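You operate a simulated robot arm through the tools that you are given. There is no shell and no other tool.

Carry out the task below with a simulated robot arm. There is one attempt and no reset: what you move stays moved.

JOB
The saucepan is foaming: lid off, ring to low, then stir it.
Fine: before it boils over; lid on the pot holder; stir with the small skimmer; when the taro balls float, skim them into the steel bowl, letting them drip; skimmer in the narrow pan, ring off.

It is judged by the outcome, as a careful person would: the job done as asked, and still so three seconds after it is handed in. It fails if anything else is knocked over, pushed out of place, dropped, spilled or broken. A push-on lid holds only when it is set on centred and level and pressed home; a screw cap is set on level and turned clockwise until tight.

ROBOT AND FRAMES
A 7-joint arm with a three-finger gripper, fixed in place. Base frame: the origin is at the foot of the arm, x ahead of it, y to its left, z up; the work surface is at about z = 0.85. Units: m, degrees, N and s.
Its first joint turns from -166.0 to 166.0 degrees. Payload 2.69 kg.
The TCP is the grasp point between the finger pads, 0.03 m short of the fingertips. In the tool frame z runs along the fingers and y along their closing line. Largest opening 0.128 m; the body of the gripper starts 0.117 m behind the TCP.
Orientation is told as [roll, pitch, yaw] about the base's x, y, z axes, in that order, counted from this pose: with the fingers straight down and closing along the base's y, the tool's x points along the base's -x, its y along +y and its z along -z.

CONTROLS
- The arm moves only by the tool jog_arm. Its argument "commands" is a list of rows, each an object of numbers (a shift or turn left out is 0, a gripper value left out holds the last): "ax", "ay", "az": the turn, a rotation vector about the tool's x, y, z in units of 6 degrees (1.0 is 6 degrees); "x", "y", "z": the shift along the tool's x, y, z in units of 40 mm (1.0 is 40 mm); "gripper": the finger opening in m, from 0 to 0.128. In form: [{"ax": .., "ay": .., "az": .., "x": .., "y": .., "z": .., "gripper": ..}, ...]. A call has 1 to 20 rows; each row shifts and turns the commanded pose from where the row before left it, along the tool's axes as they then stand. A call with a number of a shift or a turn outside -1 to 1 is refused whole. Each row takes 0.2 s and may step no farther than 0.05 m and 8.6 degrees from the row before; otherwise, or with a gripper value out of range, the whole call is refused. Where a pose cannot be reached the arm comes as near as it can. A force on the tool above 40 N (or 10 N above the force at the start of the call, whichever is more), or a blocked arm, ends the call early, and 0.2 s more pass. Each finger halts on what it meets, pressing with about 25 N; the grip force reading is that of the motor and also rises with nothing between the fingers. The clock runs only during rows and for 0.2 s after the last one: add rows that do not move to give the fingers time. The reply holds the time, the measured pose of the TCP, the force on the tool along the base axes, the opening and the grip force, in the units named above and with some noise, with the torque about the TCP (base axes, N m) and any sound that the robot's microphone picked up.
- Cameras (640 x 400 px; columns grow to the right, rows downward): "scene" is fixed at [0.4001, 0.6502, 1.5372]; the picture's right is [-0.84, -0.54, 0.00], its down [-0.40, 0.62, -0.67] and it looks along [0.36, -0.57, -0.74] (base axes); focal length 219 px, centre (320, 200). "wrist" rides on the gripper at [0.058, 0.054, -0.131] in the tool frame; the picture's right is [-0.68, 0.74, 0.00], its down [-0.62, -0.57, -0.55] and it looks along [-0.40, -0.37, 0.84] (tool axes); focal length 234 px, centre (320, 200). There is no depth. A picture from a camera that has moved, and an enlarged one, comes with that camera's place and axes in the base frame and with its lens.
- get_image(camera): a new picture of that camera. It takes no simulated time.
- raise_lower(by): slides the trunk up (or, below 0, down) by that many m; the arm rides with it, the base frame stays. It gives what a move gives, with no picture.
- enlarge(camera, box): a new picture of the part [left, top, right, bottom] of that camera's present view, enlarged. It takes no simulated time.
- job_done(): hands the job in; it is judged then, once.

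Places have to be worked out from the pictures, the camera data and where the tool is seen. Open the gripper and draw the arm clear of the work before you hand the job in, unless the task says otherwise.

The tools are called as name(argument=value, ...) on one line, values as JSON. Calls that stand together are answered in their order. jog_arm: Moves the arm, as the interface text tells. Its arguments: {"type":"object","properties":{"commands":{"type":"array","items":{"type":"object","properties":{"ax":{"type":"number"},"ay":{"type":"number"},"az":{"type":"number"},"x":{"type":"number"},"y":{"type":"number"},"z":{"type":"number"},"gripper":{"type":"number"}}}}},"required":["commands"]} The other tools are called the same way: raise_lower (by) slides the trunk up or down; get_image (camera) takes a picture; enlarge (camera, box) takes an enlarged picture of a part of a camera's view; job_done () hands the job in.

At the start:

```text
t: 0.0
eef_pos: [0.6356, -0.0196, 1.3025]
tool_rot: [0.0, 0.0, 0.0]
ft_force: [0.7, 0.2, 0.3]
moment: [0.03, 0.02, -0.01]
finger_gap: 0.1282
gripper_force: 0.1
trunk travel left (down, up): [-0.15, 0.2]
```

scene: 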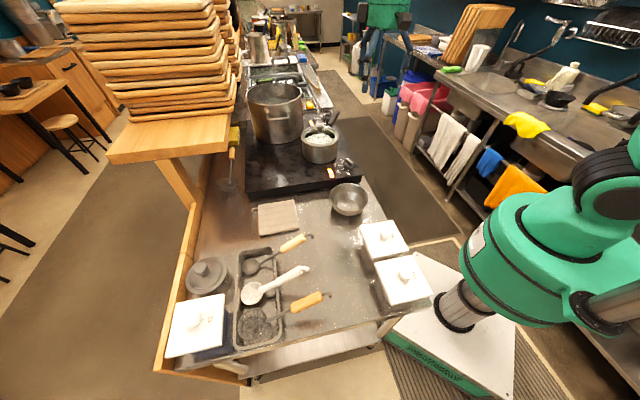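
wrist: 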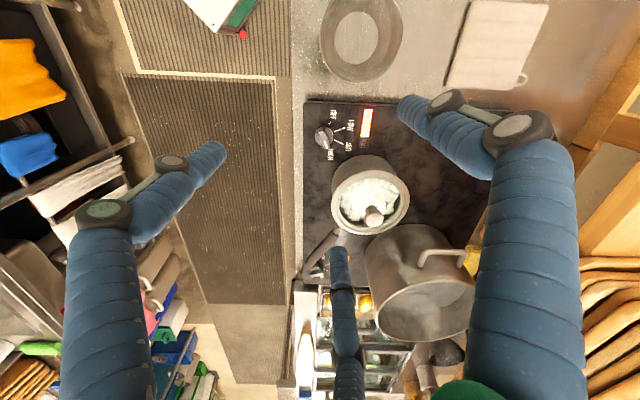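

I take enlarged looks at the saucepan area, the tools and the control knob before moving (no simulated time passes).

enlarge(camera="scene", box=[230, 70, 390, 220])

enlarge(camera="scene", box=[160, 190, 440, 365])

enlarge(camera="wrist", box=[290, 80, 450, 250])

enlarge(camera="scene", box=[290, 100, 370, 180])

```text
2.67 times, centred on (310, 145) of scene
camera zoom: at [0.4001, 0.6502, 1.5372], right [-0.84, -0.54, 0.0], down [-0.4, 0.62, -0.67], along [0.36, -0.57, -0.74], focal length 583 px, centre (347, 347)
```

zoom: 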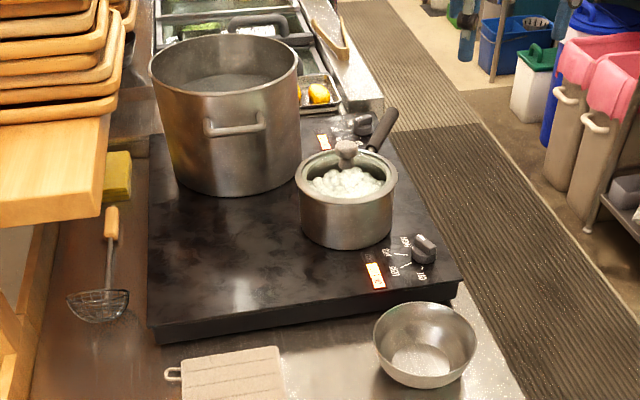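

```text
2.29 times, centred on (300, 278) of scene
camera zoom: at [0.4001, 0.6502, 1.5372], right [-0.84, -0.54, 0.0], down [-0.4, 0.62, -0.67], along [0.36, -0.57, -0.74], focal length 500 px, centre (366, 23)
```

zoom: 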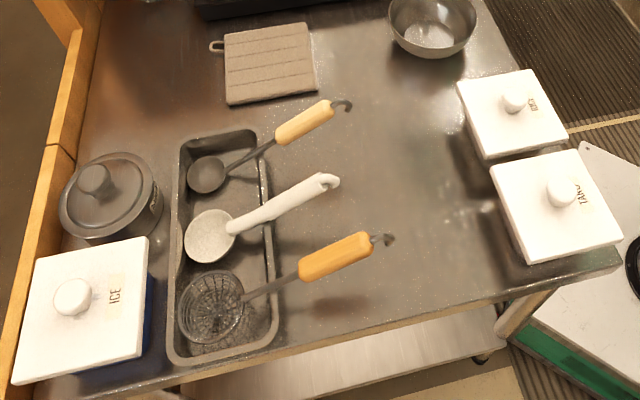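

```text
2.35 times, centred on (370, 165) of wrist
camera zoom: at [0.5764, 0.0327, 1.4349], right [0.68, 0.74, 0.0], down [0.62, -0.57, 0.55], along [0.4, -0.37, -0.84], focal length 551 px, centre (202, 282)
```

zoom: 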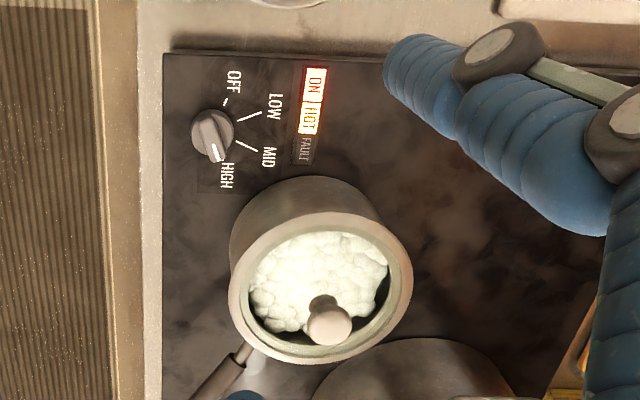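

```text
5.00 times, centred on (330, 140) of scene
camera zoom: at [0.4001, 0.6502, 1.5372], right [-0.84, -0.54, 0.0], down [-0.4, 0.62, -0.67], along [0.36, -0.57, -0.74], focal length 1093 px, centre (270, 500)
```

zoom: 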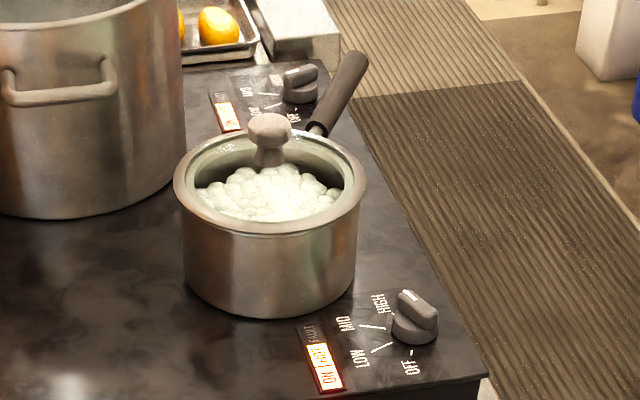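

Knob of the lid triangulates to about (0.875, -0.09, 1.04). I look closer at the gripper, the utensils and the hanging skimmer.

enlarge(camera="scene", box=[320, 0, 440, 100])

enlarge(camera="scene", box=[200, 100, 280, 200])

enlarge(camera="scene", box=[220, 225, 340, 300])

enlarge(camera="scene", box=[220, 275, 340, 350])

enlarge(camera="scene", box=[245, 180, 375, 260])

```text
4.00 times, centred on (380, 50) of scene
camera zoom: at [0.4001, 0.6502, 1.5372], right [-0.84, -0.54, 0.0], down [-0.4, 0.62, -0.67], along [0.36, -0.57, -0.74], focal length 875 px, centre (80, 800)
```

zoom: 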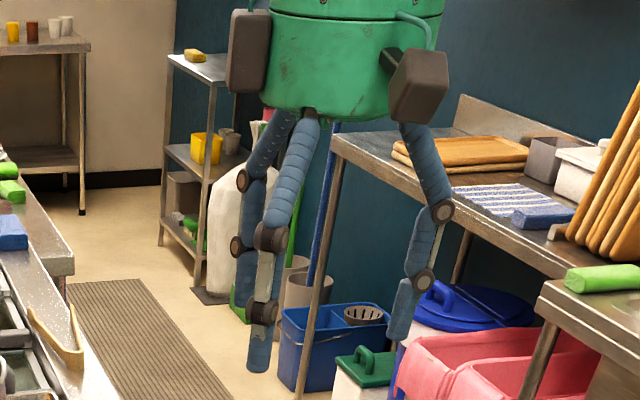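

```text
4.00 times, centred on (240, 150) of scene
camera zoom: at [0.4001, 0.6502, 1.5372], right [-0.84, -0.54, 0.0], down [-0.4, 0.62, -0.67], along [0.36, -0.57, -0.74], focal length 875 px, centre (640, 400)
```

zoom: 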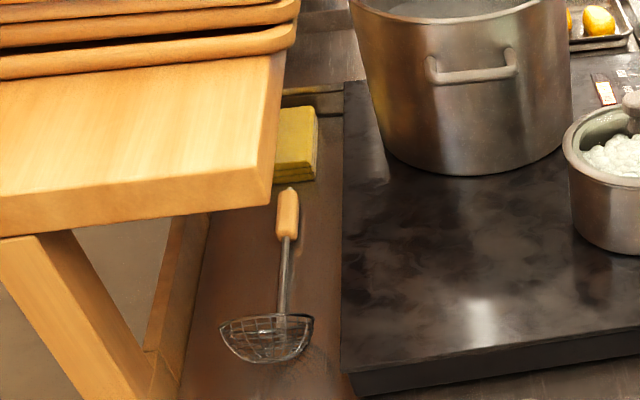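

```text
5.33 times, centred on (280, 262) of scene
camera zoom: at [0.4001, 0.6502, 1.5372], right [-0.84, -0.54, 0.0], down [-0.4, 0.62, -0.67], along [0.36, -0.57, -0.74], focal length 1166 px, centre (533, -133)
```

zoom: 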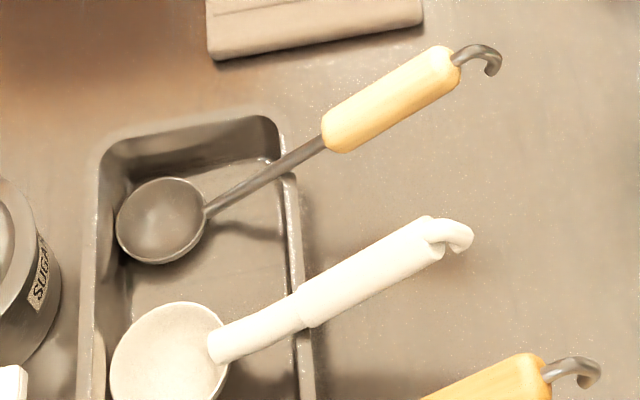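

```text
5.33 times, centred on (280, 312) of scene
camera zoom: at [0.4001, 0.6502, 1.5372], right [-0.84, -0.54, 0.0], down [-0.4, 0.62, -0.67], along [0.36, -0.57, -0.74], focal length 1166 px, centre (533, -400)
```

zoom: 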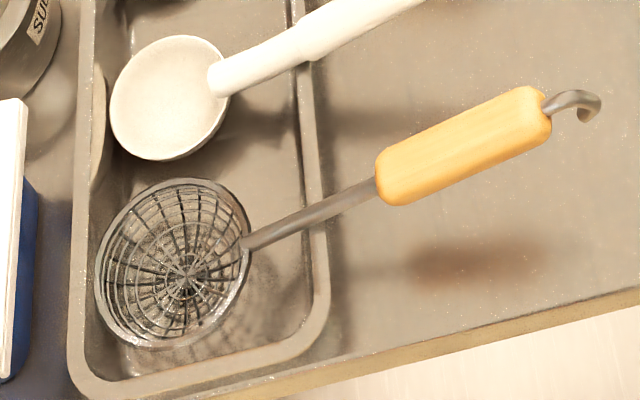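

```text
4.92 times, centred on (310, 220) of scene
camera zoom: at [0.4001, 0.6502, 1.5372], right [-0.84, -0.54, 0.0], down [-0.4, 0.62, -0.67], along [0.36, -0.57, -0.74], focal length 1076 px, centre (369, 102)
```

zoom: 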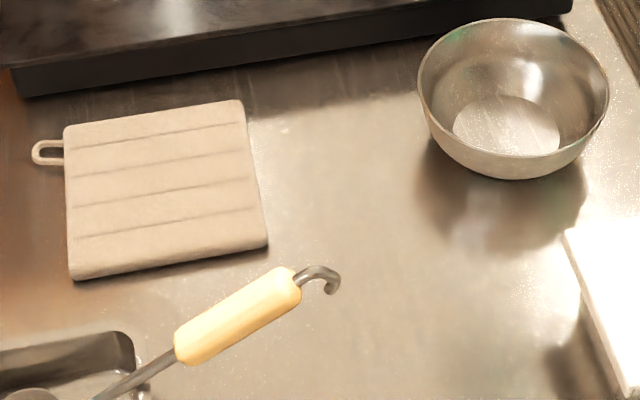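

Geometry is consistent: lid knob ≈ (0.873,-0.083,1.05), hob dial ≈ (0.706,-0.072), pot holder centre ≈ (0.825,0.295), bowl ≈ (0.618,0.098). I move quickly to a pose above the lid knob.

jog_arm(commands=[{"x": -0.85, "y": -0.226, "z": 0.65, "gripper": 0.1}, {"x": -0.85, "y": -0.226, "z": 0.65}, {"x": -0.85, "y": -0.226, "z": 0.65}, {"x": -0.85, "y": -0.226, "z": 0.65}, {"x": -0.85, "y": -0.226, "z": 0.65}, {"x": -0.85, "y": -0.226, "z": 0.65}, {"x": -0.85, "y": -0.226, "z": 0.65}])

get_image(camera="wrist")

enlarge(camera="scene", box=[270, 80, 390, 180])

```text
t: 1.6
eef_pos: [0.8763, -0.0848, 1.1212]
tool_rot: [-0.1, 0.1, 0.1]
ft_force: [-0.8, 0.4, 0.8]
moment: [-0.03, -0.01, 0.0]
finger_gap: 0.0997
gripper_force: 0.0
trunk travel left (down, up): [-0.15, 0.2]
```

```text
taken
camera wrist: at [0.8163, -0.0316, 1.2514], right [0.68, 0.74, 0.0], down [0.62, -0.57, 0.55], along [0.4, -0.37, -0.84], focal length 234 px, centre (320, 200)
```

wrist: 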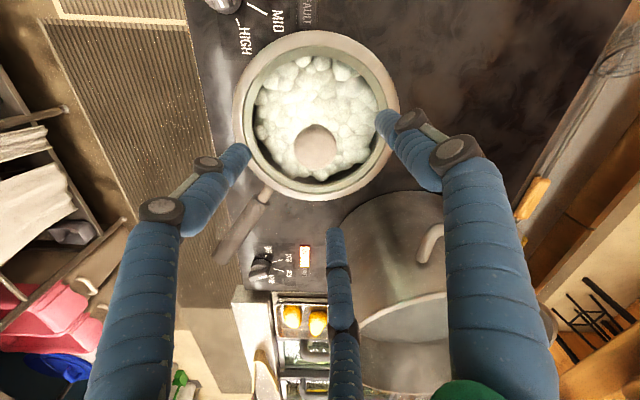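

```text
4.00 times, centred on (330, 130) of scene
camera zoom: at [0.4001, 0.6502, 1.5372], right [-0.84, -0.54, 0.0], down [-0.4, 0.62, -0.67], along [0.36, -0.57, -0.74], focal length 875 px, centre (280, 480)
```

zoom: 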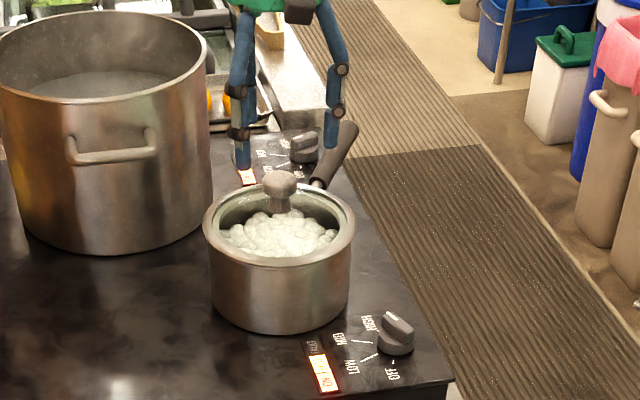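

The knob sits at about (0.868,-0.081,1.055), nearly under the tool. I correct x slightly, descend and close on it.

jog_arm(commands=[{"x": 0.2, "y": 0.09, "z": 0.75}, {"z": 0.75}, {"gripper": 0.0}, {"gripper": 0.0}, {"gripper": 0.0}])

get_image(camera="wrist")

enlarge(camera="scene", box=[290, 90, 370, 160])

```text
t: 2.8
eef_pos: [0.8665, -0.0804, 1.0633]
tool_rot: [0.1, -0.1, 0.0]
ft_force: [-0.5, -5.4, 5.3]
moment: [-0.09, -0.05, -0.07]
finger_gap: 0.0356
gripper_force: 25.2
trunk travel left (down, up): [-0.15, 0.2]
heard: snap
```

```text
taken
camera wrist: at [0.8068, -0.0271, 1.1926], right [0.68, 0.74, 0.0], down [0.62, -0.57, 0.55], along [0.4, -0.37, -0.84], focal length 234 px, centre (320, 200)
```

wrist: 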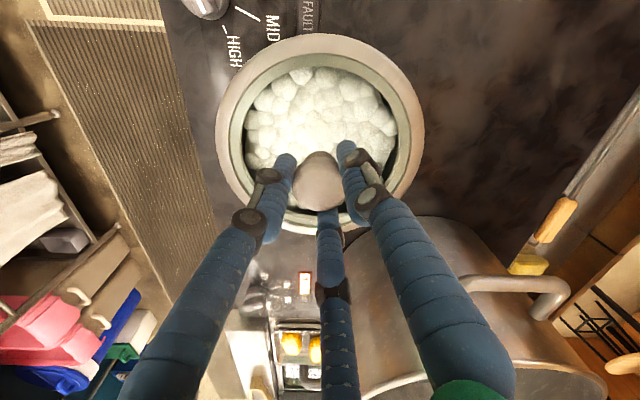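

```text
5.71 times, centred on (330, 125) of scene
camera zoom: at [0.4001, 0.6502, 1.5372], right [-0.84, -0.54, 0.0], down [-0.4, 0.62, -0.67], along [0.36, -0.57, -0.74], focal length 1249 px, centre (263, 629)
```

zoom: 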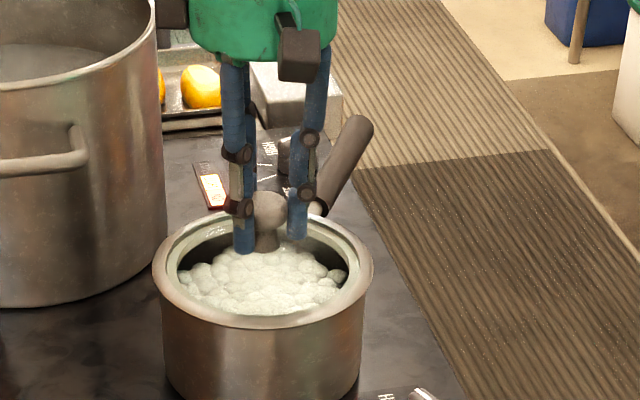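

The knob is gripped (gap 0.0356, 25 N). I lift straight up to take the lid off and check that only the lid comes.

jog_arm(commands=[{"z": -0.4}, {"z": -0.8}, {"z": -0.9}])

enlarge(camera="scene", box=[270, 70, 390, 170])

get_image(camera="wrist")

```text
t: 3.6
eef_pos: [0.8649, -0.0774, 1.1445]
tool_rot: [0.0, 0.1, -0.1]
ft_force: [0.3, -0.6, -0.7]
moment: [0.0, 0.0, -0.01]
finger_gap: 0.0023
gripper_force: 25.4
trunk travel left (down, up): [-0.15, 0.2]
```

```text
4.00 times, centred on (330, 120) of scene
camera zoom: at [0.4001, 0.6502, 1.5372], right [-0.84, -0.54, 0.0], down [-0.4, 0.62, -0.67], along [0.36, -0.57, -0.74], focal length 875 px, centre (280, 520)
```

zoom: 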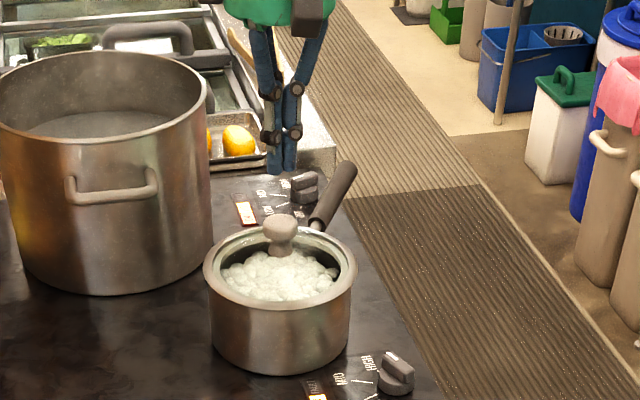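

```text
taken
camera wrist: at [0.8059, -0.0248, 1.2762], right [0.68, 0.74, 0.0], down [0.62, -0.57, 0.55], along [0.4, -0.37, -0.84], focal length 234 px, centre (320, 200)
```

wrist: 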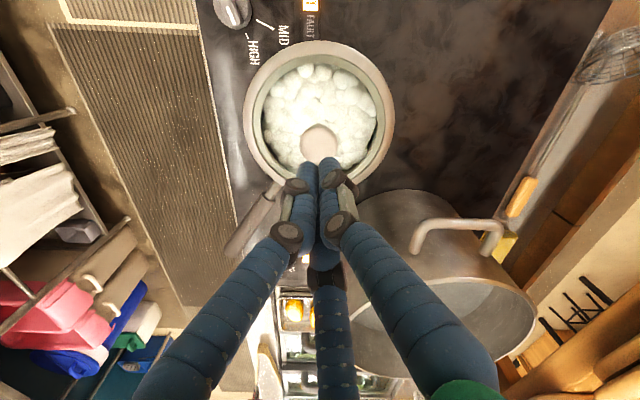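

The fingers slipped off the knob; the lid is still on the pan. I open, go lower on the knob (TCP ≈1.052) with a slight −y correction, and grip again.

jog_arm(commands=[{"y": -0.09, "z": 0.3, "gripper": 0.08}, {"z": 0.9}, {"z": 0.9}, {"z": 0.2}, {"gripper": 0.0}, {"gripper": 0.0}, {"gripper": 0.0}])

enlarge(camera="scene", box=[300, 100, 360, 150])

enlarge(camera="wrist", box=[240, 100, 400, 250])

```text
t: 5.2
eef_pos: [0.8663, -0.083, 1.0551]
tool_rot: [0.0, -0.1, 0.0]
ft_force: [0.5, 4.8, 14.8]
moment: [0.05, 0.04, -0.03]
finger_gap: 0.0358
gripper_force: 24.8
trunk travel left (down, up): [-0.15, 0.2]
```

```text
8.00 times, centred on (330, 125) of scene
camera zoom: at [0.4001, 0.6502, 1.5372], right [-0.84, -0.54, 0.0], down [-0.4, 0.62, -0.67], along [0.36, -0.57, -0.74], focal length 1749 px, centre (240, 800)
```

zoom: 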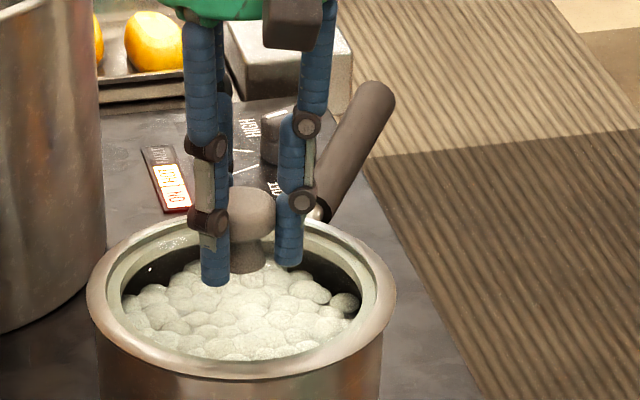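

```text
2.67 times, centred on (320, 175) of wrist
camera zoom: at [0.8066, -0.0286, 1.1855], right [0.68, 0.74, 0.0], down [0.61, -0.57, 0.55], along [0.41, -0.37, -0.83], focal length 624 px, centre (320, 267)
```

zoom: 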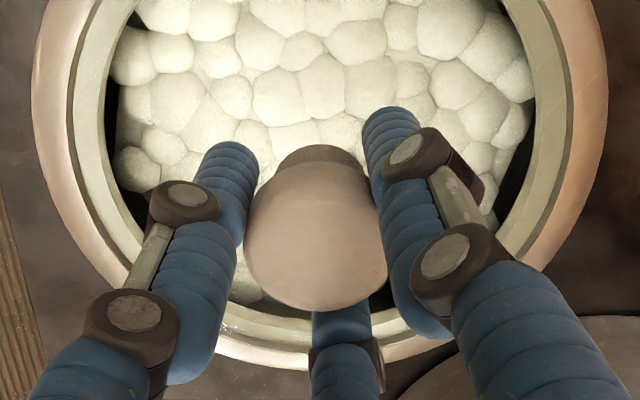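

Now the fingertips rest on the lid beside the stem (Fz ≈ +15), with the cap inside the pads. I lift gently this time to see whether it holds.

jog_arm(commands=[{"y": 0.03, "z": -0.1}, {"z": -0.15}, {"z": -0.2}])

```text
t: 6.0
eef_pos: [0.8657, -0.0818, 1.0713]
tool_rot: [-0.1, 0.0, 0.1]
ft_force: [0.4, 0.4, -2.2]
moment: [0.02, -0.02, -0.01]
finger_gap: 0.0354
gripper_force: 24.7
trunk travel left (down, up): [-0.15, 0.2]
```

Gap stayed 0.0354 and Fz is −2.2 N; I check visually that the lid is actually rising.

enlarge(camera="scene", box=[300, 100, 360, 150])

enlarge(camera="wrist", box=[200, 20, 440, 250])

```text
8.00 times, centred on (330, 125) of scene
camera zoom: at [0.4001, 0.6502, 1.5372], right [-0.84, -0.54, 0.0], down [-0.4, 0.62, -0.67], along [0.36, -0.57, -0.74], focal length 1749 px, centre (240, 800)
```

zoom: 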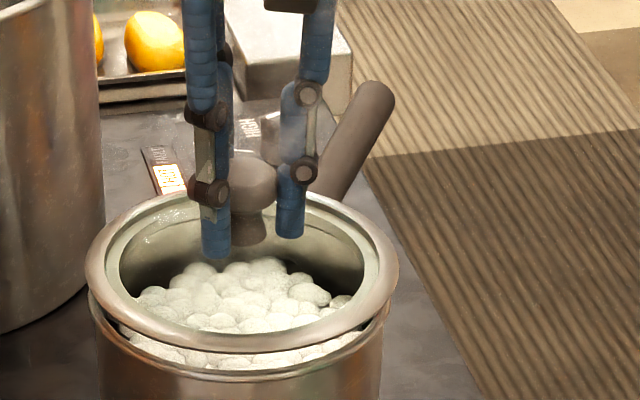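

```text
1.74 times, centred on (320, 135) of wrist
camera zoom: at [0.8067, -0.029, 1.2021], right [0.68, 0.74, 0.0], down [0.62, -0.57, 0.55], along [0.4, -0.37, -0.84], focal length 407 px, centre (320, 313)
```

zoom: 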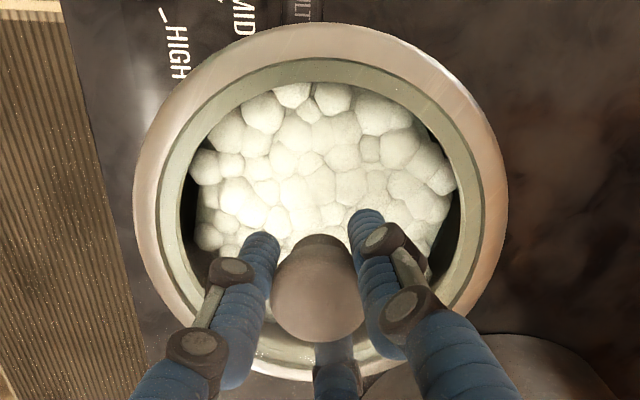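

The lid is lifting cleanly off. Before traversing I raise it clear, then check the wrist view for the wooden shelf on the left side.

jog_arm(commands=[{"z": -0.4}, {"z": -0.5, "y": 0.3, "x": 0.05}, {"z": -0.5, "y": 0.6, "x": 0.085}, {"y": 0.8, "x": 0.085}, {"y": 0.9, "x": 0.085}, {"y": 0.9, "x": 0.085}, {"y": 0.9, "x": 0.085}])

get_image(camera="wrist")

get_image(camera="scene")

```text
t: 7.6
eef_pos: [0.8464, 0.0925, 1.1274]
tool_rot: [0.0, 0.0, 0.0]
ft_force: [0.3, 0.6, -2.2]
moment: [0.01, 0.01, 0.01]
finger_gap: 0.0353
gripper_force: 24.8
trunk travel left (down, up): [-0.15, 0.2]
```

```text
taken
camera wrist: at [0.7868, 0.1455, 1.258], right [0.68, 0.74, 0.0], down [0.62, -0.57, 0.55], along [0.4, -0.37, -0.84], focal length 234 px, centre (320, 200)
```

wrist: 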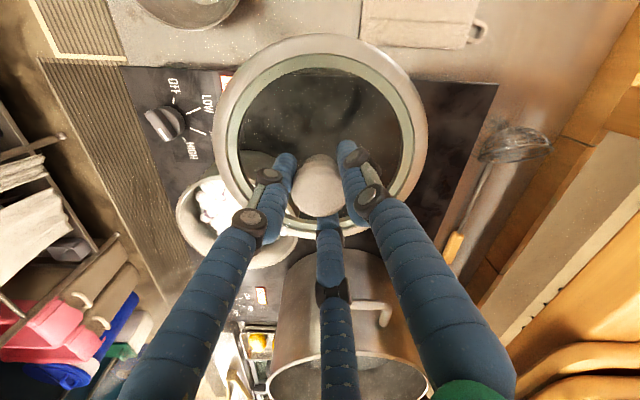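

```text
taken
```

scene: 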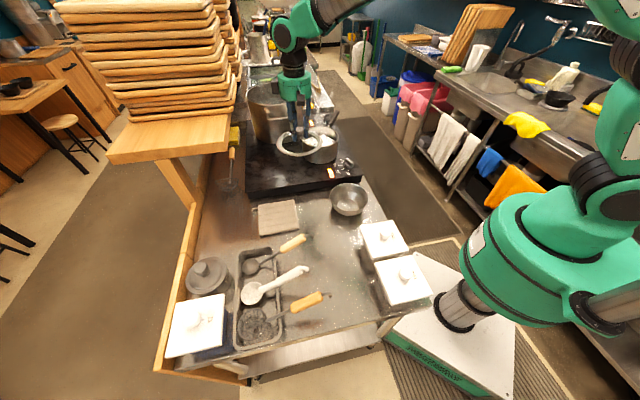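

The lid is held level. I check the shelf in the wrist view for clearance before going over the pot holder.

enlarge(camera="wrist", box=[440, 0, 640, 400])

enlarge(camera="scene", box=[90, 80, 250, 240])

```text
1.00 times, centred on (540, 200) of wrist (not enlarged: the box is as wide or as high as the picture)
camera zoom: at [0.7868, 0.1455, 1.258], right [0.68, 0.74, 0.0], down [0.62, -0.57, 0.55], along [0.4, -0.37, -0.84], focal length 234 px, centre (100, 200)
```

zoom: 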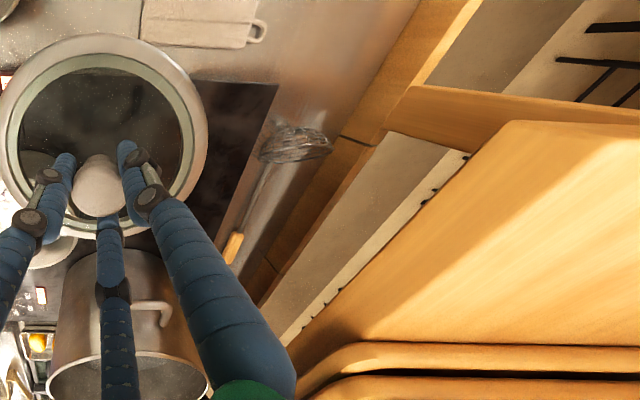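

```text
2.50 times, centred on (170, 160) of scene
camera zoom: at [0.4001, 0.6502, 1.5372], right [-0.84, -0.54, 0.0], down [-0.4, 0.62, -0.67], along [0.36, -0.57, -0.74], focal length 547 px, centre (695, 300)
```

zoom: 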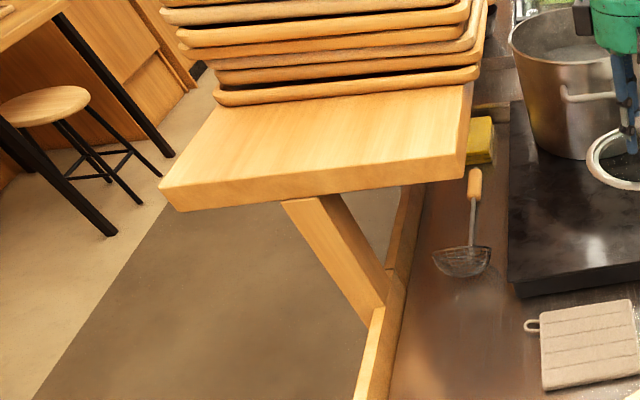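

Shelf corner is at about (0.978,0.30,1.13), leaving enough clearance. I carry the lid over the pot holder and descend to just above it.

jog_arm(commands=[{"y": 0.9, "x": 0.09}, {"y": 0.9, "x": 0.09, "z": 0.2}, {"y": 0.9, "x": 0.09, "z": 0.4}, {"y": 0.9, "x": 0.09, "z": 0.6}, {"y": 0.8, "x": 0.09, "z": 0.7}, {"y": 0.4, "x": 0.09, "z": 0.8}, {"y": 0.22, "z": 0.8}, {"z": 0.6}, {"z": 0.4}])

enlarge(camera="scene", box=[220, 170, 340, 270])

get_image(camera="wrist")

```text
t: 9.6
eef_pos: [0.8252, 0.2944, 0.9472]
tool_rot: [0.0, 0.0, 0.0]
ft_force: [0.4, -0.2, -3.7]
moment: [0.02, 0.0, 0.02]
finger_gap: 0.0353
gripper_force: 25.1
trunk travel left (down, up): [-0.15, 0.2]
```

```text
4.00 times, centred on (280, 220) of scene
camera zoom: at [0.4001, 0.6502, 1.5372], right [-0.84, -0.54, 0.0], down [-0.4, 0.62, -0.67], along [0.36, -0.57, -0.74], focal length 875 px, centre (480, 120)
```

zoom: 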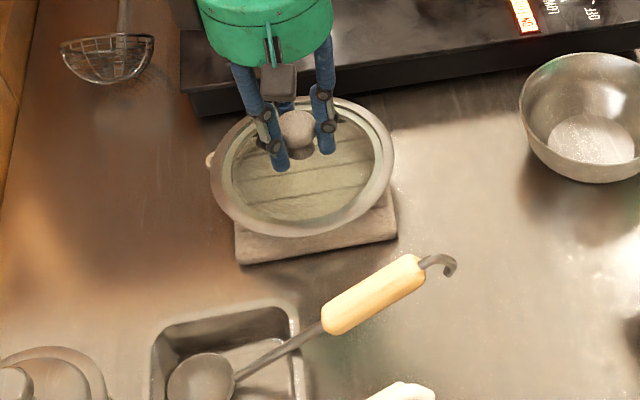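

```text
taken
camera wrist: at [0.7659, 0.3478, 1.0773], right [0.68, 0.74, 0.0], down [0.62, -0.57, 0.55], along [0.4, -0.37, -0.84], focal length 234 px, centre (320, 200)
```

wrist: 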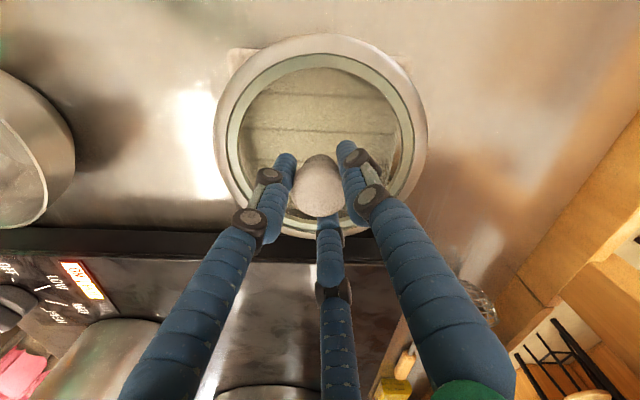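

The lid is centred over the pot holder. I lower in small steps until contact shows in the force.

jog_arm(commands=[{"z": 0.2}, {"z": 0.2}, {"z": 0.1}])

```text
t: 10.4
eef_pos: [0.8256, 0.2935, 0.9283]
tool_rot: [0.1, 0.0, 0.1]
ft_force: [-0.3, 0.0, -3.0]
moment: [0.01, 0.03, 0.02]
finger_gap: 0.035
gripper_force: 24.5
trunk travel left (down, up): [-0.15, 0.2]
```

No contact yet at 0.928; I continue downward in small steps.

jog_arm(commands=[{"z": 0.12}, {"z": 0.12}])

enlarge(camera="scene", box=[240, 180, 330, 250])

```text
t: 11.2
eef_pos: [0.8275, 0.2952, 0.9247]
tool_rot: [0.1, -0.4, 0.0]
ft_force: [0.4, 0.6, 12.0]
moment: [-0.11, 0.51, 0.02]
finger_gap: 0.0353
gripper_force: 24.8
trunk travel left (down, up): [-0.15, 0.2]
stopped in row 2: the force on the tool passed its limit at 41 N (the readings are from after the stop); the commanded pose is now the measured one
```

```text
5.71 times, centred on (285, 215) of scene
camera zoom: at [0.4001, 0.6502, 1.5372], right [-0.84, -0.54, 0.0], down [-0.4, 0.62, -0.67], along [0.36, -0.57, -0.74], focal length 1249 px, centre (520, 114)
```

zoom: 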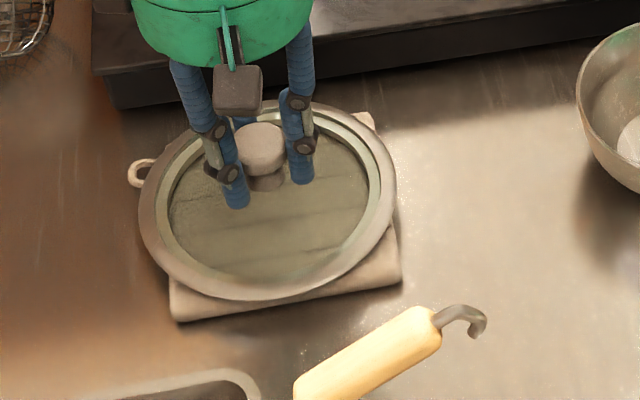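

The lid is down on the pot holder (contact at 0.925). I release, rise, and travel to above the control dial.

jog_arm(commands=[{"gripper": 0.075}, {"z": -0.3}, {"z": -0.9}, {"z": -0.9}, {"x": 0.304, "y": -0.6, "z": -0.3}, {"x": 0.304, "y": -0.918, "z": -0.1}, {"x": 0.304, "y": -0.918, "z": -0.1}, {"x": 0.304, "y": -0.918}, {"x": 0.304, "y": -0.918}, {"x": 0.304, "y": -0.918}, {"x": 0.304, "y": -0.918}, {"x": 0.304, "y": -0.918}, {"x": 0.304, "y": -0.918}, {"x": 0.304, "y": -0.918}, {"y": -0.318}])

get_image(camera="wrist")

enlarge(camera="scene", box=[240, 90, 400, 250])

```text
t: 14.4
eef_pos: [0.705, -0.0729, 1.022]
tool_rot: [0.1, -0.4, 0.1]
ft_force: [-0.3, 0.3, 0.7]
moment: [0.01, -0.02, -0.04]
finger_gap: 0.0748
gripper_force: 0.0
trunk travel left (down, up): [-0.15, 0.2]
```

```text
taken
camera wrist: at [0.6455, -0.0193, 1.1531], right [0.68, 0.74, 0.0], down [0.61, -0.57, 0.55], along [0.41, -0.37, -0.83], focal length 234 px, centre (320, 200)
```

wrist: 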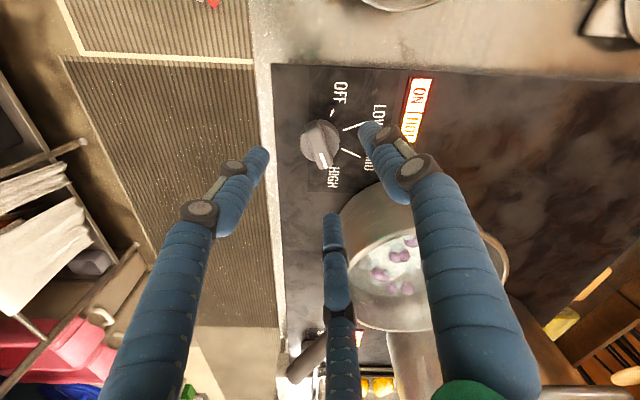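

```text
2.50 times, centred on (320, 170) of scene
camera zoom: at [0.4001, 0.6502, 1.5372], right [-0.84, -0.54, 0.0], down [-0.4, 0.62, -0.67], along [0.36, -0.57, -0.74], focal length 547 px, centre (320, 275)
```

zoom: 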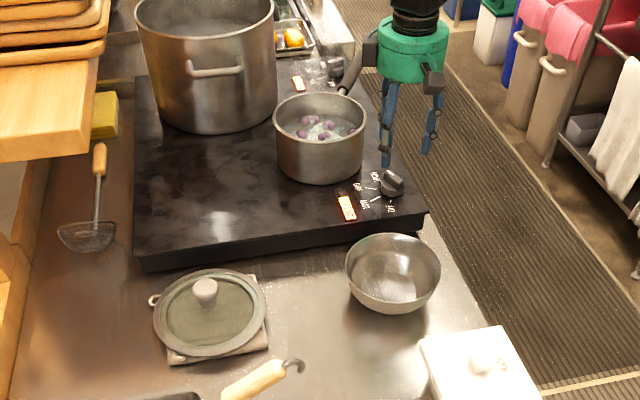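

The lid sits well on the pot holder, and the foam dropped. Now I look closely at the dial for alignment.

enlarge(camera="wrist", box=[280, 70, 400, 210])

enlarge(camera="scene", box=[325, 150, 375, 190])

```text
2.86 times, centred on (340, 140) of wrist
camera zoom: at [0.6455, -0.0193, 1.1531], right [0.68, 0.74, 0.0], down [0.61, -0.57, 0.55], along [0.41, -0.37, -0.83], focal length 669 px, centre (263, 371)
```

zoom: 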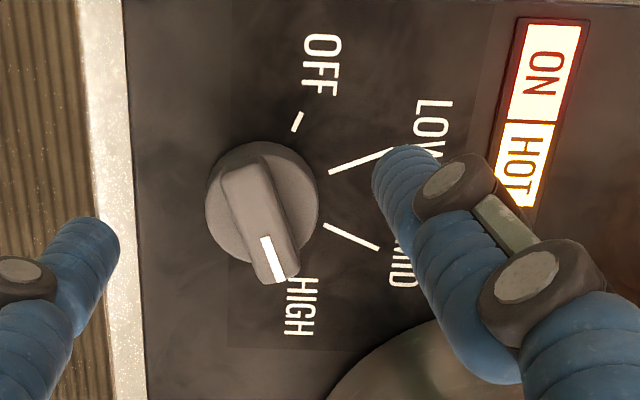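

```text
10.00 times, centred on (350, 170) of scene
camera zoom: at [0.4001, 0.6502, 1.5372], right [-0.84, -0.54, 0.0], down [-0.4, 0.62, -0.67], along [0.36, -0.57, -0.74], focal length 2186 px, centre (20, 500)
```

zoom: 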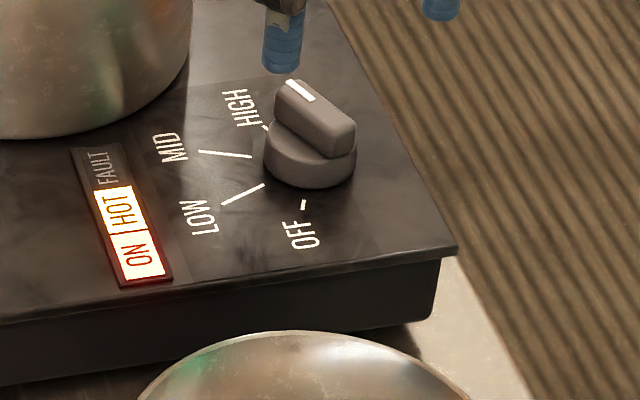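

Dial centre ≈ (0.707,-0.073), bar pointing about −22° azimuth, bar top ≈ 0.937. I yaw the gripper −22° so the fingers straddle the bar and come down partway.

jog_arm(commands=[{"x": -0.05, "z": 0.3, "az": 0.917, "gripper": 0.06}, {"z": 0.3, "az": 0.917}, {"z": 0.3, "az": 0.917}, {"z": 0.3, "az": 0.917}])

enlarge(camera="wrist", box=[250, 90, 390, 230])

enlarge(camera="scene", box=[325, 140, 375, 190])

```text
t: 15.4
eef_pos: [0.7081, -0.0706, 0.9775]
tool_rot: [0.2, -0.2, -22.1]
ft_force: [0.9, -0.3, -0.7]
moment: [-0.01, 0.03, -0.01]
finger_gap: 0.0599
gripper_force: 0.1
trunk travel left (down, up): [-0.15, 0.2]
```

```text
2.86 times, centred on (320, 160) of wrist
camera zoom: at [0.6722, 0.0, 1.107], right [0.9, 0.43, 0.0], down [0.36, -0.76, 0.55], along [0.24, -0.49, -0.84], focal length 669 px, centre (320, 314)
```

zoom: 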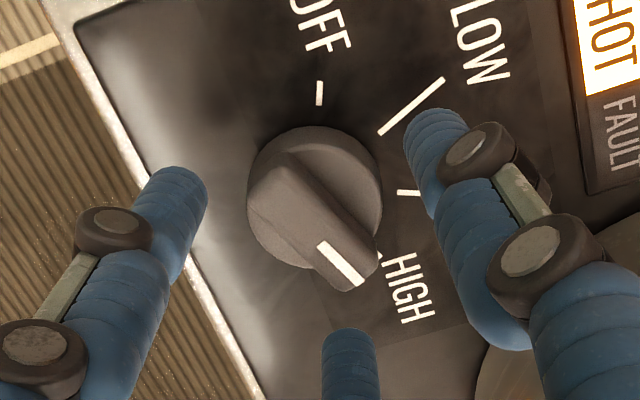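

```text
8.00 times, centred on (350, 165) of scene
camera zoom: at [0.4001, 0.6502, 1.5372], right [-0.84, -0.54, 0.0], down [-0.4, 0.62, -0.67], along [0.36, -0.57, -0.74], focal length 1749 px, centre (80, 480)
```

zoom: 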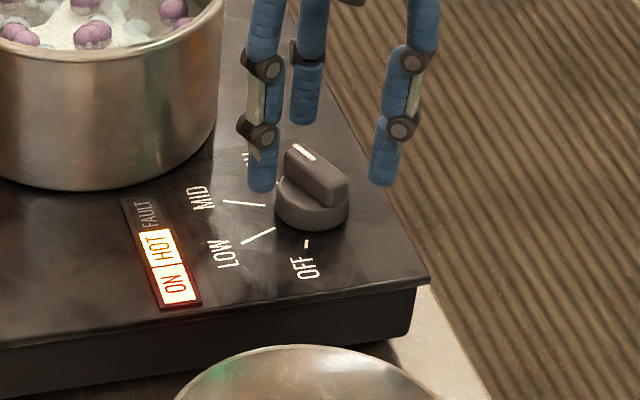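

Dial centre is (0.706,-0.072). I fine-adjust, lower to about 0.954 and close on the bar.

jog_arm(commands=[{"x": 0.036, "y": -0.052, "z": 0.3}, {"z": 0.29}, {"gripper": 0.0}, {"gripper": 0.0}, {"gripper": 0.0}])

enlarge(camera="wrist", box=[250, 90, 390, 230])

enlarge(camera="scene", box=[325, 140, 375, 190])

```text
t: 16.6
eef_pos: [0.7074, -0.0742, 0.9538]
tool_rot: [0.3, -0.2, -22.0]
ft_force: [16.2, -11.2, -3.7]
moment: [-0.58, -1.08, -0.04]
finger_gap: 0.0411
gripper_force: 45.4
trunk travel left (down, up): [-0.15, 0.2]
```

```text
2.86 times, centred on (320, 160) of wrist
camera zoom: at [0.6709, -0.0035, 1.084], right [0.9, 0.43, 0.01], down [0.36, -0.76, 0.55], along [0.24, -0.49, -0.84], focal length 669 px, centre (320, 314)
```

zoom: 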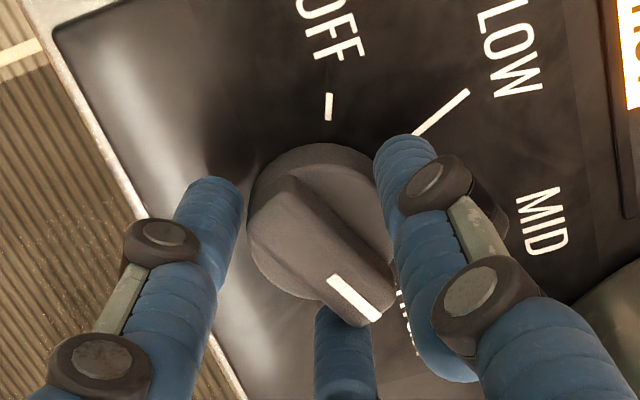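

```text
8.00 times, centred on (350, 165) of scene
camera zoom: at [0.4001, 0.6502, 1.5372], right [-0.84, -0.54, 0.0], down [-0.4, 0.62, -0.67], along [0.36, -0.57, -0.74], focal length 1749 px, centre (80, 480)
```

zoom: 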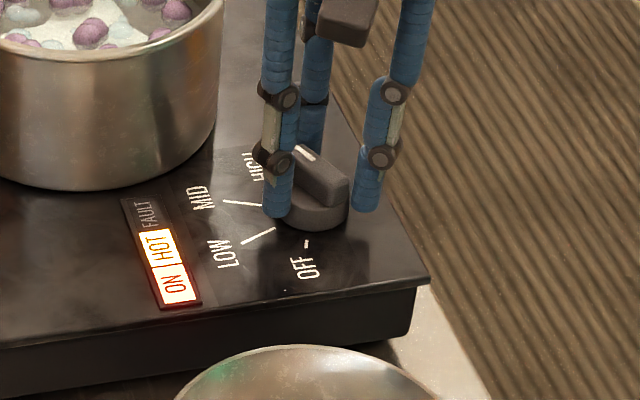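

The fingers stopped at a 0.041 gap—either the knob's round base or the bar ends. I raise 8 mm with the grip still closing to see whether they close onto the bar itself.

jog_arm(commands=[{"z": -0.2}, {}])

enlarge(camera="wrist", box=[250, 90, 390, 230])

enlarge(camera="scene", box=[325, 140, 375, 190])

```text
t: 16.9
eef_pos: [0.7074, -0.0743, 0.9537]
tool_rot: [0.1, -0.2, -22.0]
ft_force: [19.0, -4.4, -23.5]
moment: [-0.56, -1.07, -0.04]
finger_gap: 0.041
gripper_force: 45.1
trunk travel left (down, up): [-0.15, 0.2]
stopped in row 1: the force on the tool passed its limit at 48 N (the readings are from after the stop); the commanded pose is now the measured one
```

```text
2.86 times, centred on (320, 160) of wrist
camera zoom: at [0.6713, -0.0035, 1.0844], right [0.9, 0.43, 0.0], down [0.36, -0.76, 0.55], along [0.24, -0.49, -0.84], focal length 669 px, centre (320, 314)
```

zoom: 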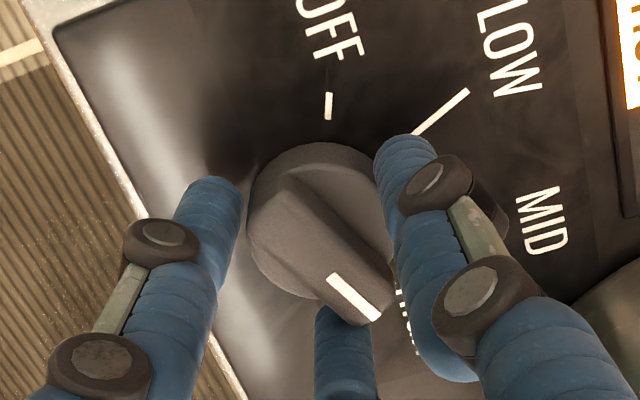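

```text
8.00 times, centred on (350, 165) of scene
camera zoom: at [0.4001, 0.6502, 1.5372], right [-0.84, -0.54, 0.0], down [-0.4, 0.62, -0.67], along [0.36, -0.57, -0.74], focal length 1749 px, centre (80, 480)
```

zoom: 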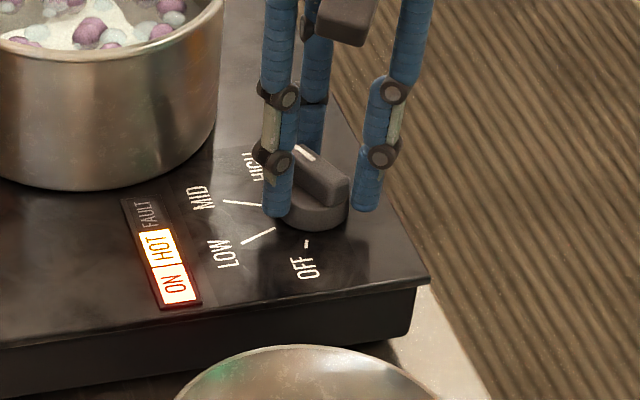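

The grip holds the dial's round base firmly (Fz −23 N when pulling up). I relax that pull by lowering 1–2 mm and start turning toward LOW (counter-clockwise from above) to see whether the dial follows.

jog_arm(commands=[{"z": 0.03, "az": -0.5}, {"az": -1}])

enlarge(camera="wrist", box=[250, 90, 390, 230])

enlarge(camera="scene", box=[325, 140, 375, 190])

```text
t: 17.5
eef_pos: [0.7065, -0.0748, 0.9546]
tool_rot: [0.2, -0.2, -12.9]
ft_force: [20.2, -11.8, -13.0]
moment: [-0.12, -0.15, -0.04]
finger_gap: 0.0409
gripper_force: 45.2
trunk travel left (down, up): [-0.15, 0.2]
```

```text
2.86 times, centred on (320, 160) of wrist
camera zoom: at [0.6604, -0.0099, 1.0844], right [0.82, 0.57, 0.0], down [0.47, -0.69, 0.55], along [0.31, -0.45, -0.84], focal length 669 px, centre (320, 314)
```

zoom: 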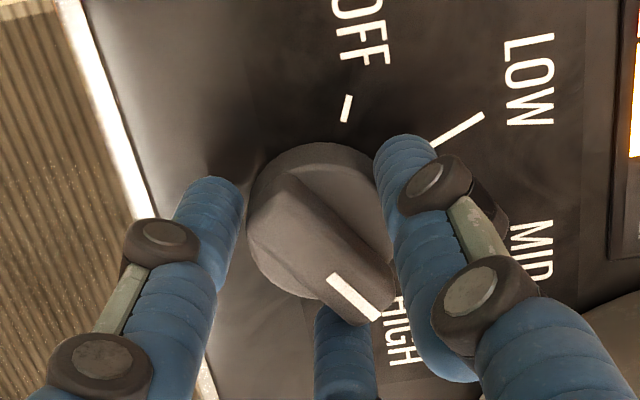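

```text
8.00 times, centred on (350, 165) of scene
camera zoom: at [0.4001, 0.6502, 1.5372], right [-0.84, -0.54, 0.0], down [-0.4, 0.62, -0.67], along [0.36, -0.57, -0.74], focal length 1749 px, centre (80, 480)
```

zoom: 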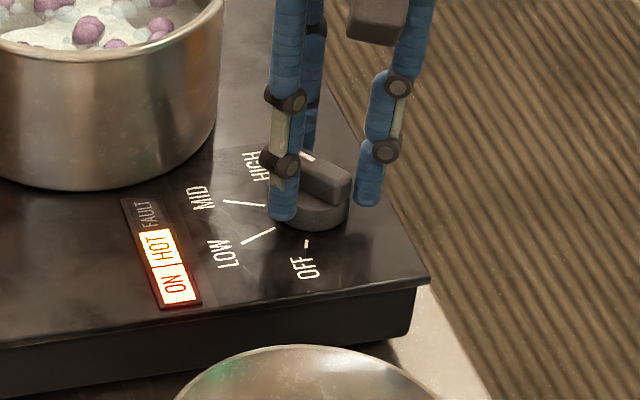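

The dial turns with the hand. I trim a millimetre to relieve the side force and keep turning toward LOW.

jog_arm(commands=[{"x": -0.04, "y": -0.015, "z": 0.025, "az": -1}, {"az": -1}, {"az": -1}, {"az": -1}, {"az": -1}, {"az": -1}, {"az": -1}, {"az": -1}])

enlarge(camera="scene", box=[325, 140, 375, 190])

enlarge(camera="wrist", box=[250, 90, 390, 230])

```text
t: 19.3
eef_pos: [0.7078, -0.0746, 0.9537]
tool_rot: [-0.2, -0.3, 35.1]
ft_force: [15.6, 2.4, 6.3]
moment: [0.69, -0.93, -0.02]
finger_gap: 0.041
gripper_force: 44.5
trunk travel left (down, up): [-0.15, 0.2]
```

```text
8.00 times, centred on (350, 165) of scene
camera zoom: at [0.4001, 0.6502, 1.5372], right [-0.84, -0.54, 0.0], down [-0.4, 0.62, -0.67], along [0.36, -0.57, -0.74], focal length 1749 px, centre (80, 480)
```

zoom: 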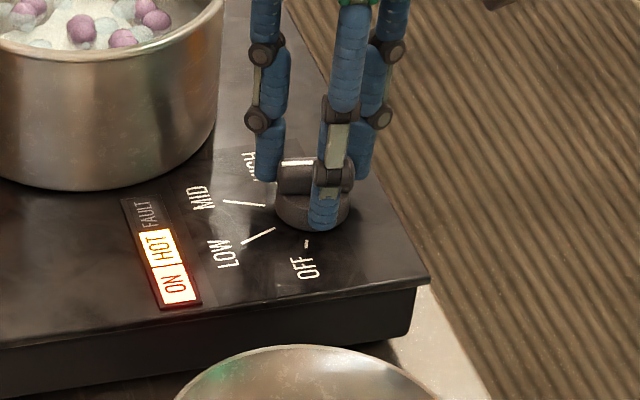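

```text
2.86 times, centred on (320, 160) of wrist
camera zoom: at [0.627, -0.0653, 1.0841], right [0.13, 0.99, 0.0], down [0.83, -0.11, 0.55], along [0.55, -0.07, -0.83], focal length 669 px, centre (320, 314)
```

zoom: 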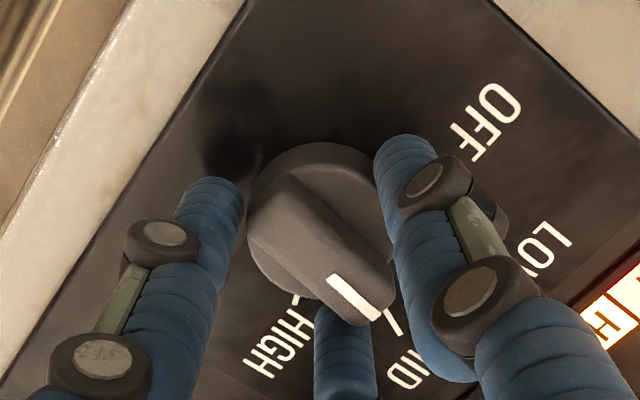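

The pointer is past MID and following. I continue the remaining ~33° to LOW.

jog_arm(commands=[{"az": -1}, {"az": -1}, {"az": -1}, {"az": -1}, {"az": -1}, {"az": -0.5}])

enlarge(camera="scene", box=[325, 140, 375, 190])

enlarge(camera="wrist", box=[240, 90, 420, 230])

```text
t: 20.7
eef_pos: [0.7081, -0.0743, 0.9546]
tool_rot: [-0.4, -0.1, 68.0]
ft_force: [27.0, 3.7, 6.9]
moment: [0.95, -0.64, -0.01]
finger_gap: 0.041
gripper_force: 45.0
trunk travel left (down, up): [-0.15, 0.2]
```

```text
8.00 times, centred on (350, 165) of scene
camera zoom: at [0.4001, 0.6502, 1.5372], right [-0.84, -0.54, 0.0], down [-0.4, 0.62, -0.67], along [0.36, -0.57, -0.74], focal length 1749 px, centre (80, 480)
```

zoom: 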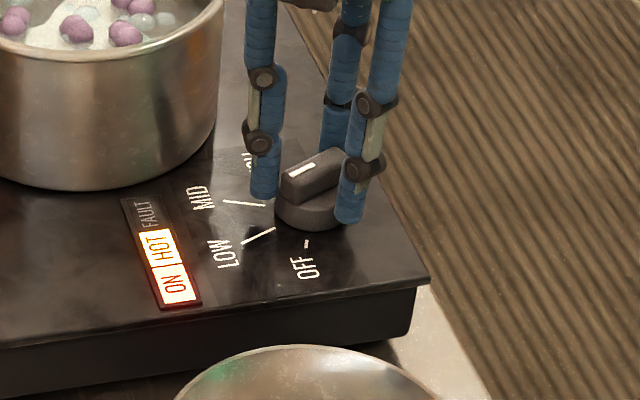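

```text
2.86 times, centred on (330, 160) of wrist
camera zoom: at [0.6345, -0.1098, 1.0841], right [-0.43, 0.9, 0.0], down [0.75, 0.36, 0.55], along [0.5, 0.24, -0.83], focal length 669 px, centre (291, 314)
```

zoom: 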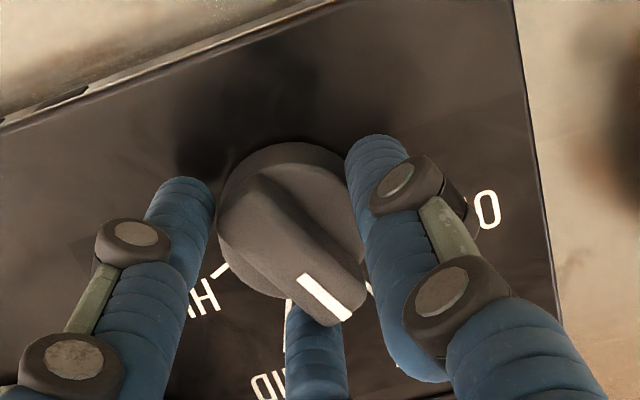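

The dial has been turned 90°. I release, raise, and inspect the pointer against the LOW mark.

jog_arm(commands=[{"gripper": 0.075}, {"z": -0.3}, {"z": -0.9}])

enlarge(camera="scene", box=[325, 140, 375, 190])

enlarge(camera="wrist", box=[240, 70, 420, 230])

```text
t: 21.5
eef_pos: [0.706, -0.0749, 1.0013]
tool_rot: [-0.1, -0.1, 68.0]
ft_force: [0.6, 0.4, -0.4]
moment: [0.03, 0.04, 0.0]
finger_gap: 0.0751
gripper_force: 0.1
trunk travel left (down, up): [-0.15, 0.2]
```

```text
8.00 times, centred on (350, 165) of scene
camera zoom: at [0.4001, 0.6502, 1.5372], right [-0.84, -0.54, 0.0], down [-0.4, 0.62, -0.67], along [0.36, -0.57, -0.74], focal length 1749 px, centre (80, 480)
```

zoom: 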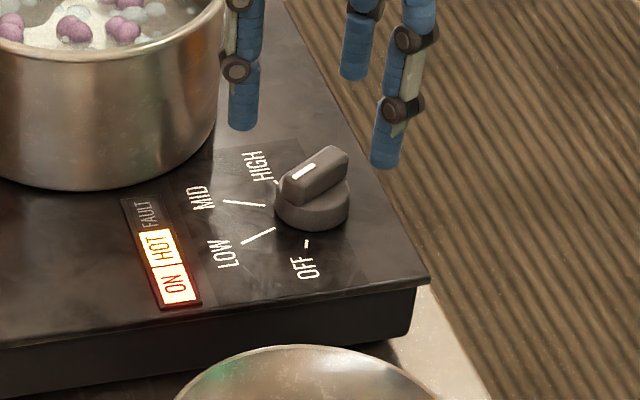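

```text
2.50 times, centred on (330, 150) of wrist
camera zoom: at [0.6327, -0.109, 1.1317], right [-0.43, 0.9, 0.0], down [0.75, 0.36, 0.55], along [0.5, 0.24, -0.83], focal length 585 px, centre (295, 325)
```

zoom: 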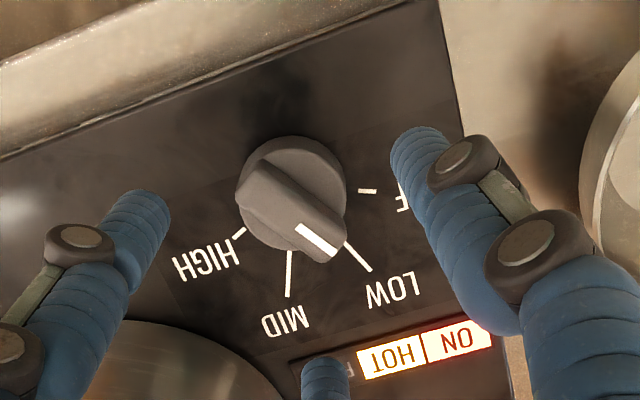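

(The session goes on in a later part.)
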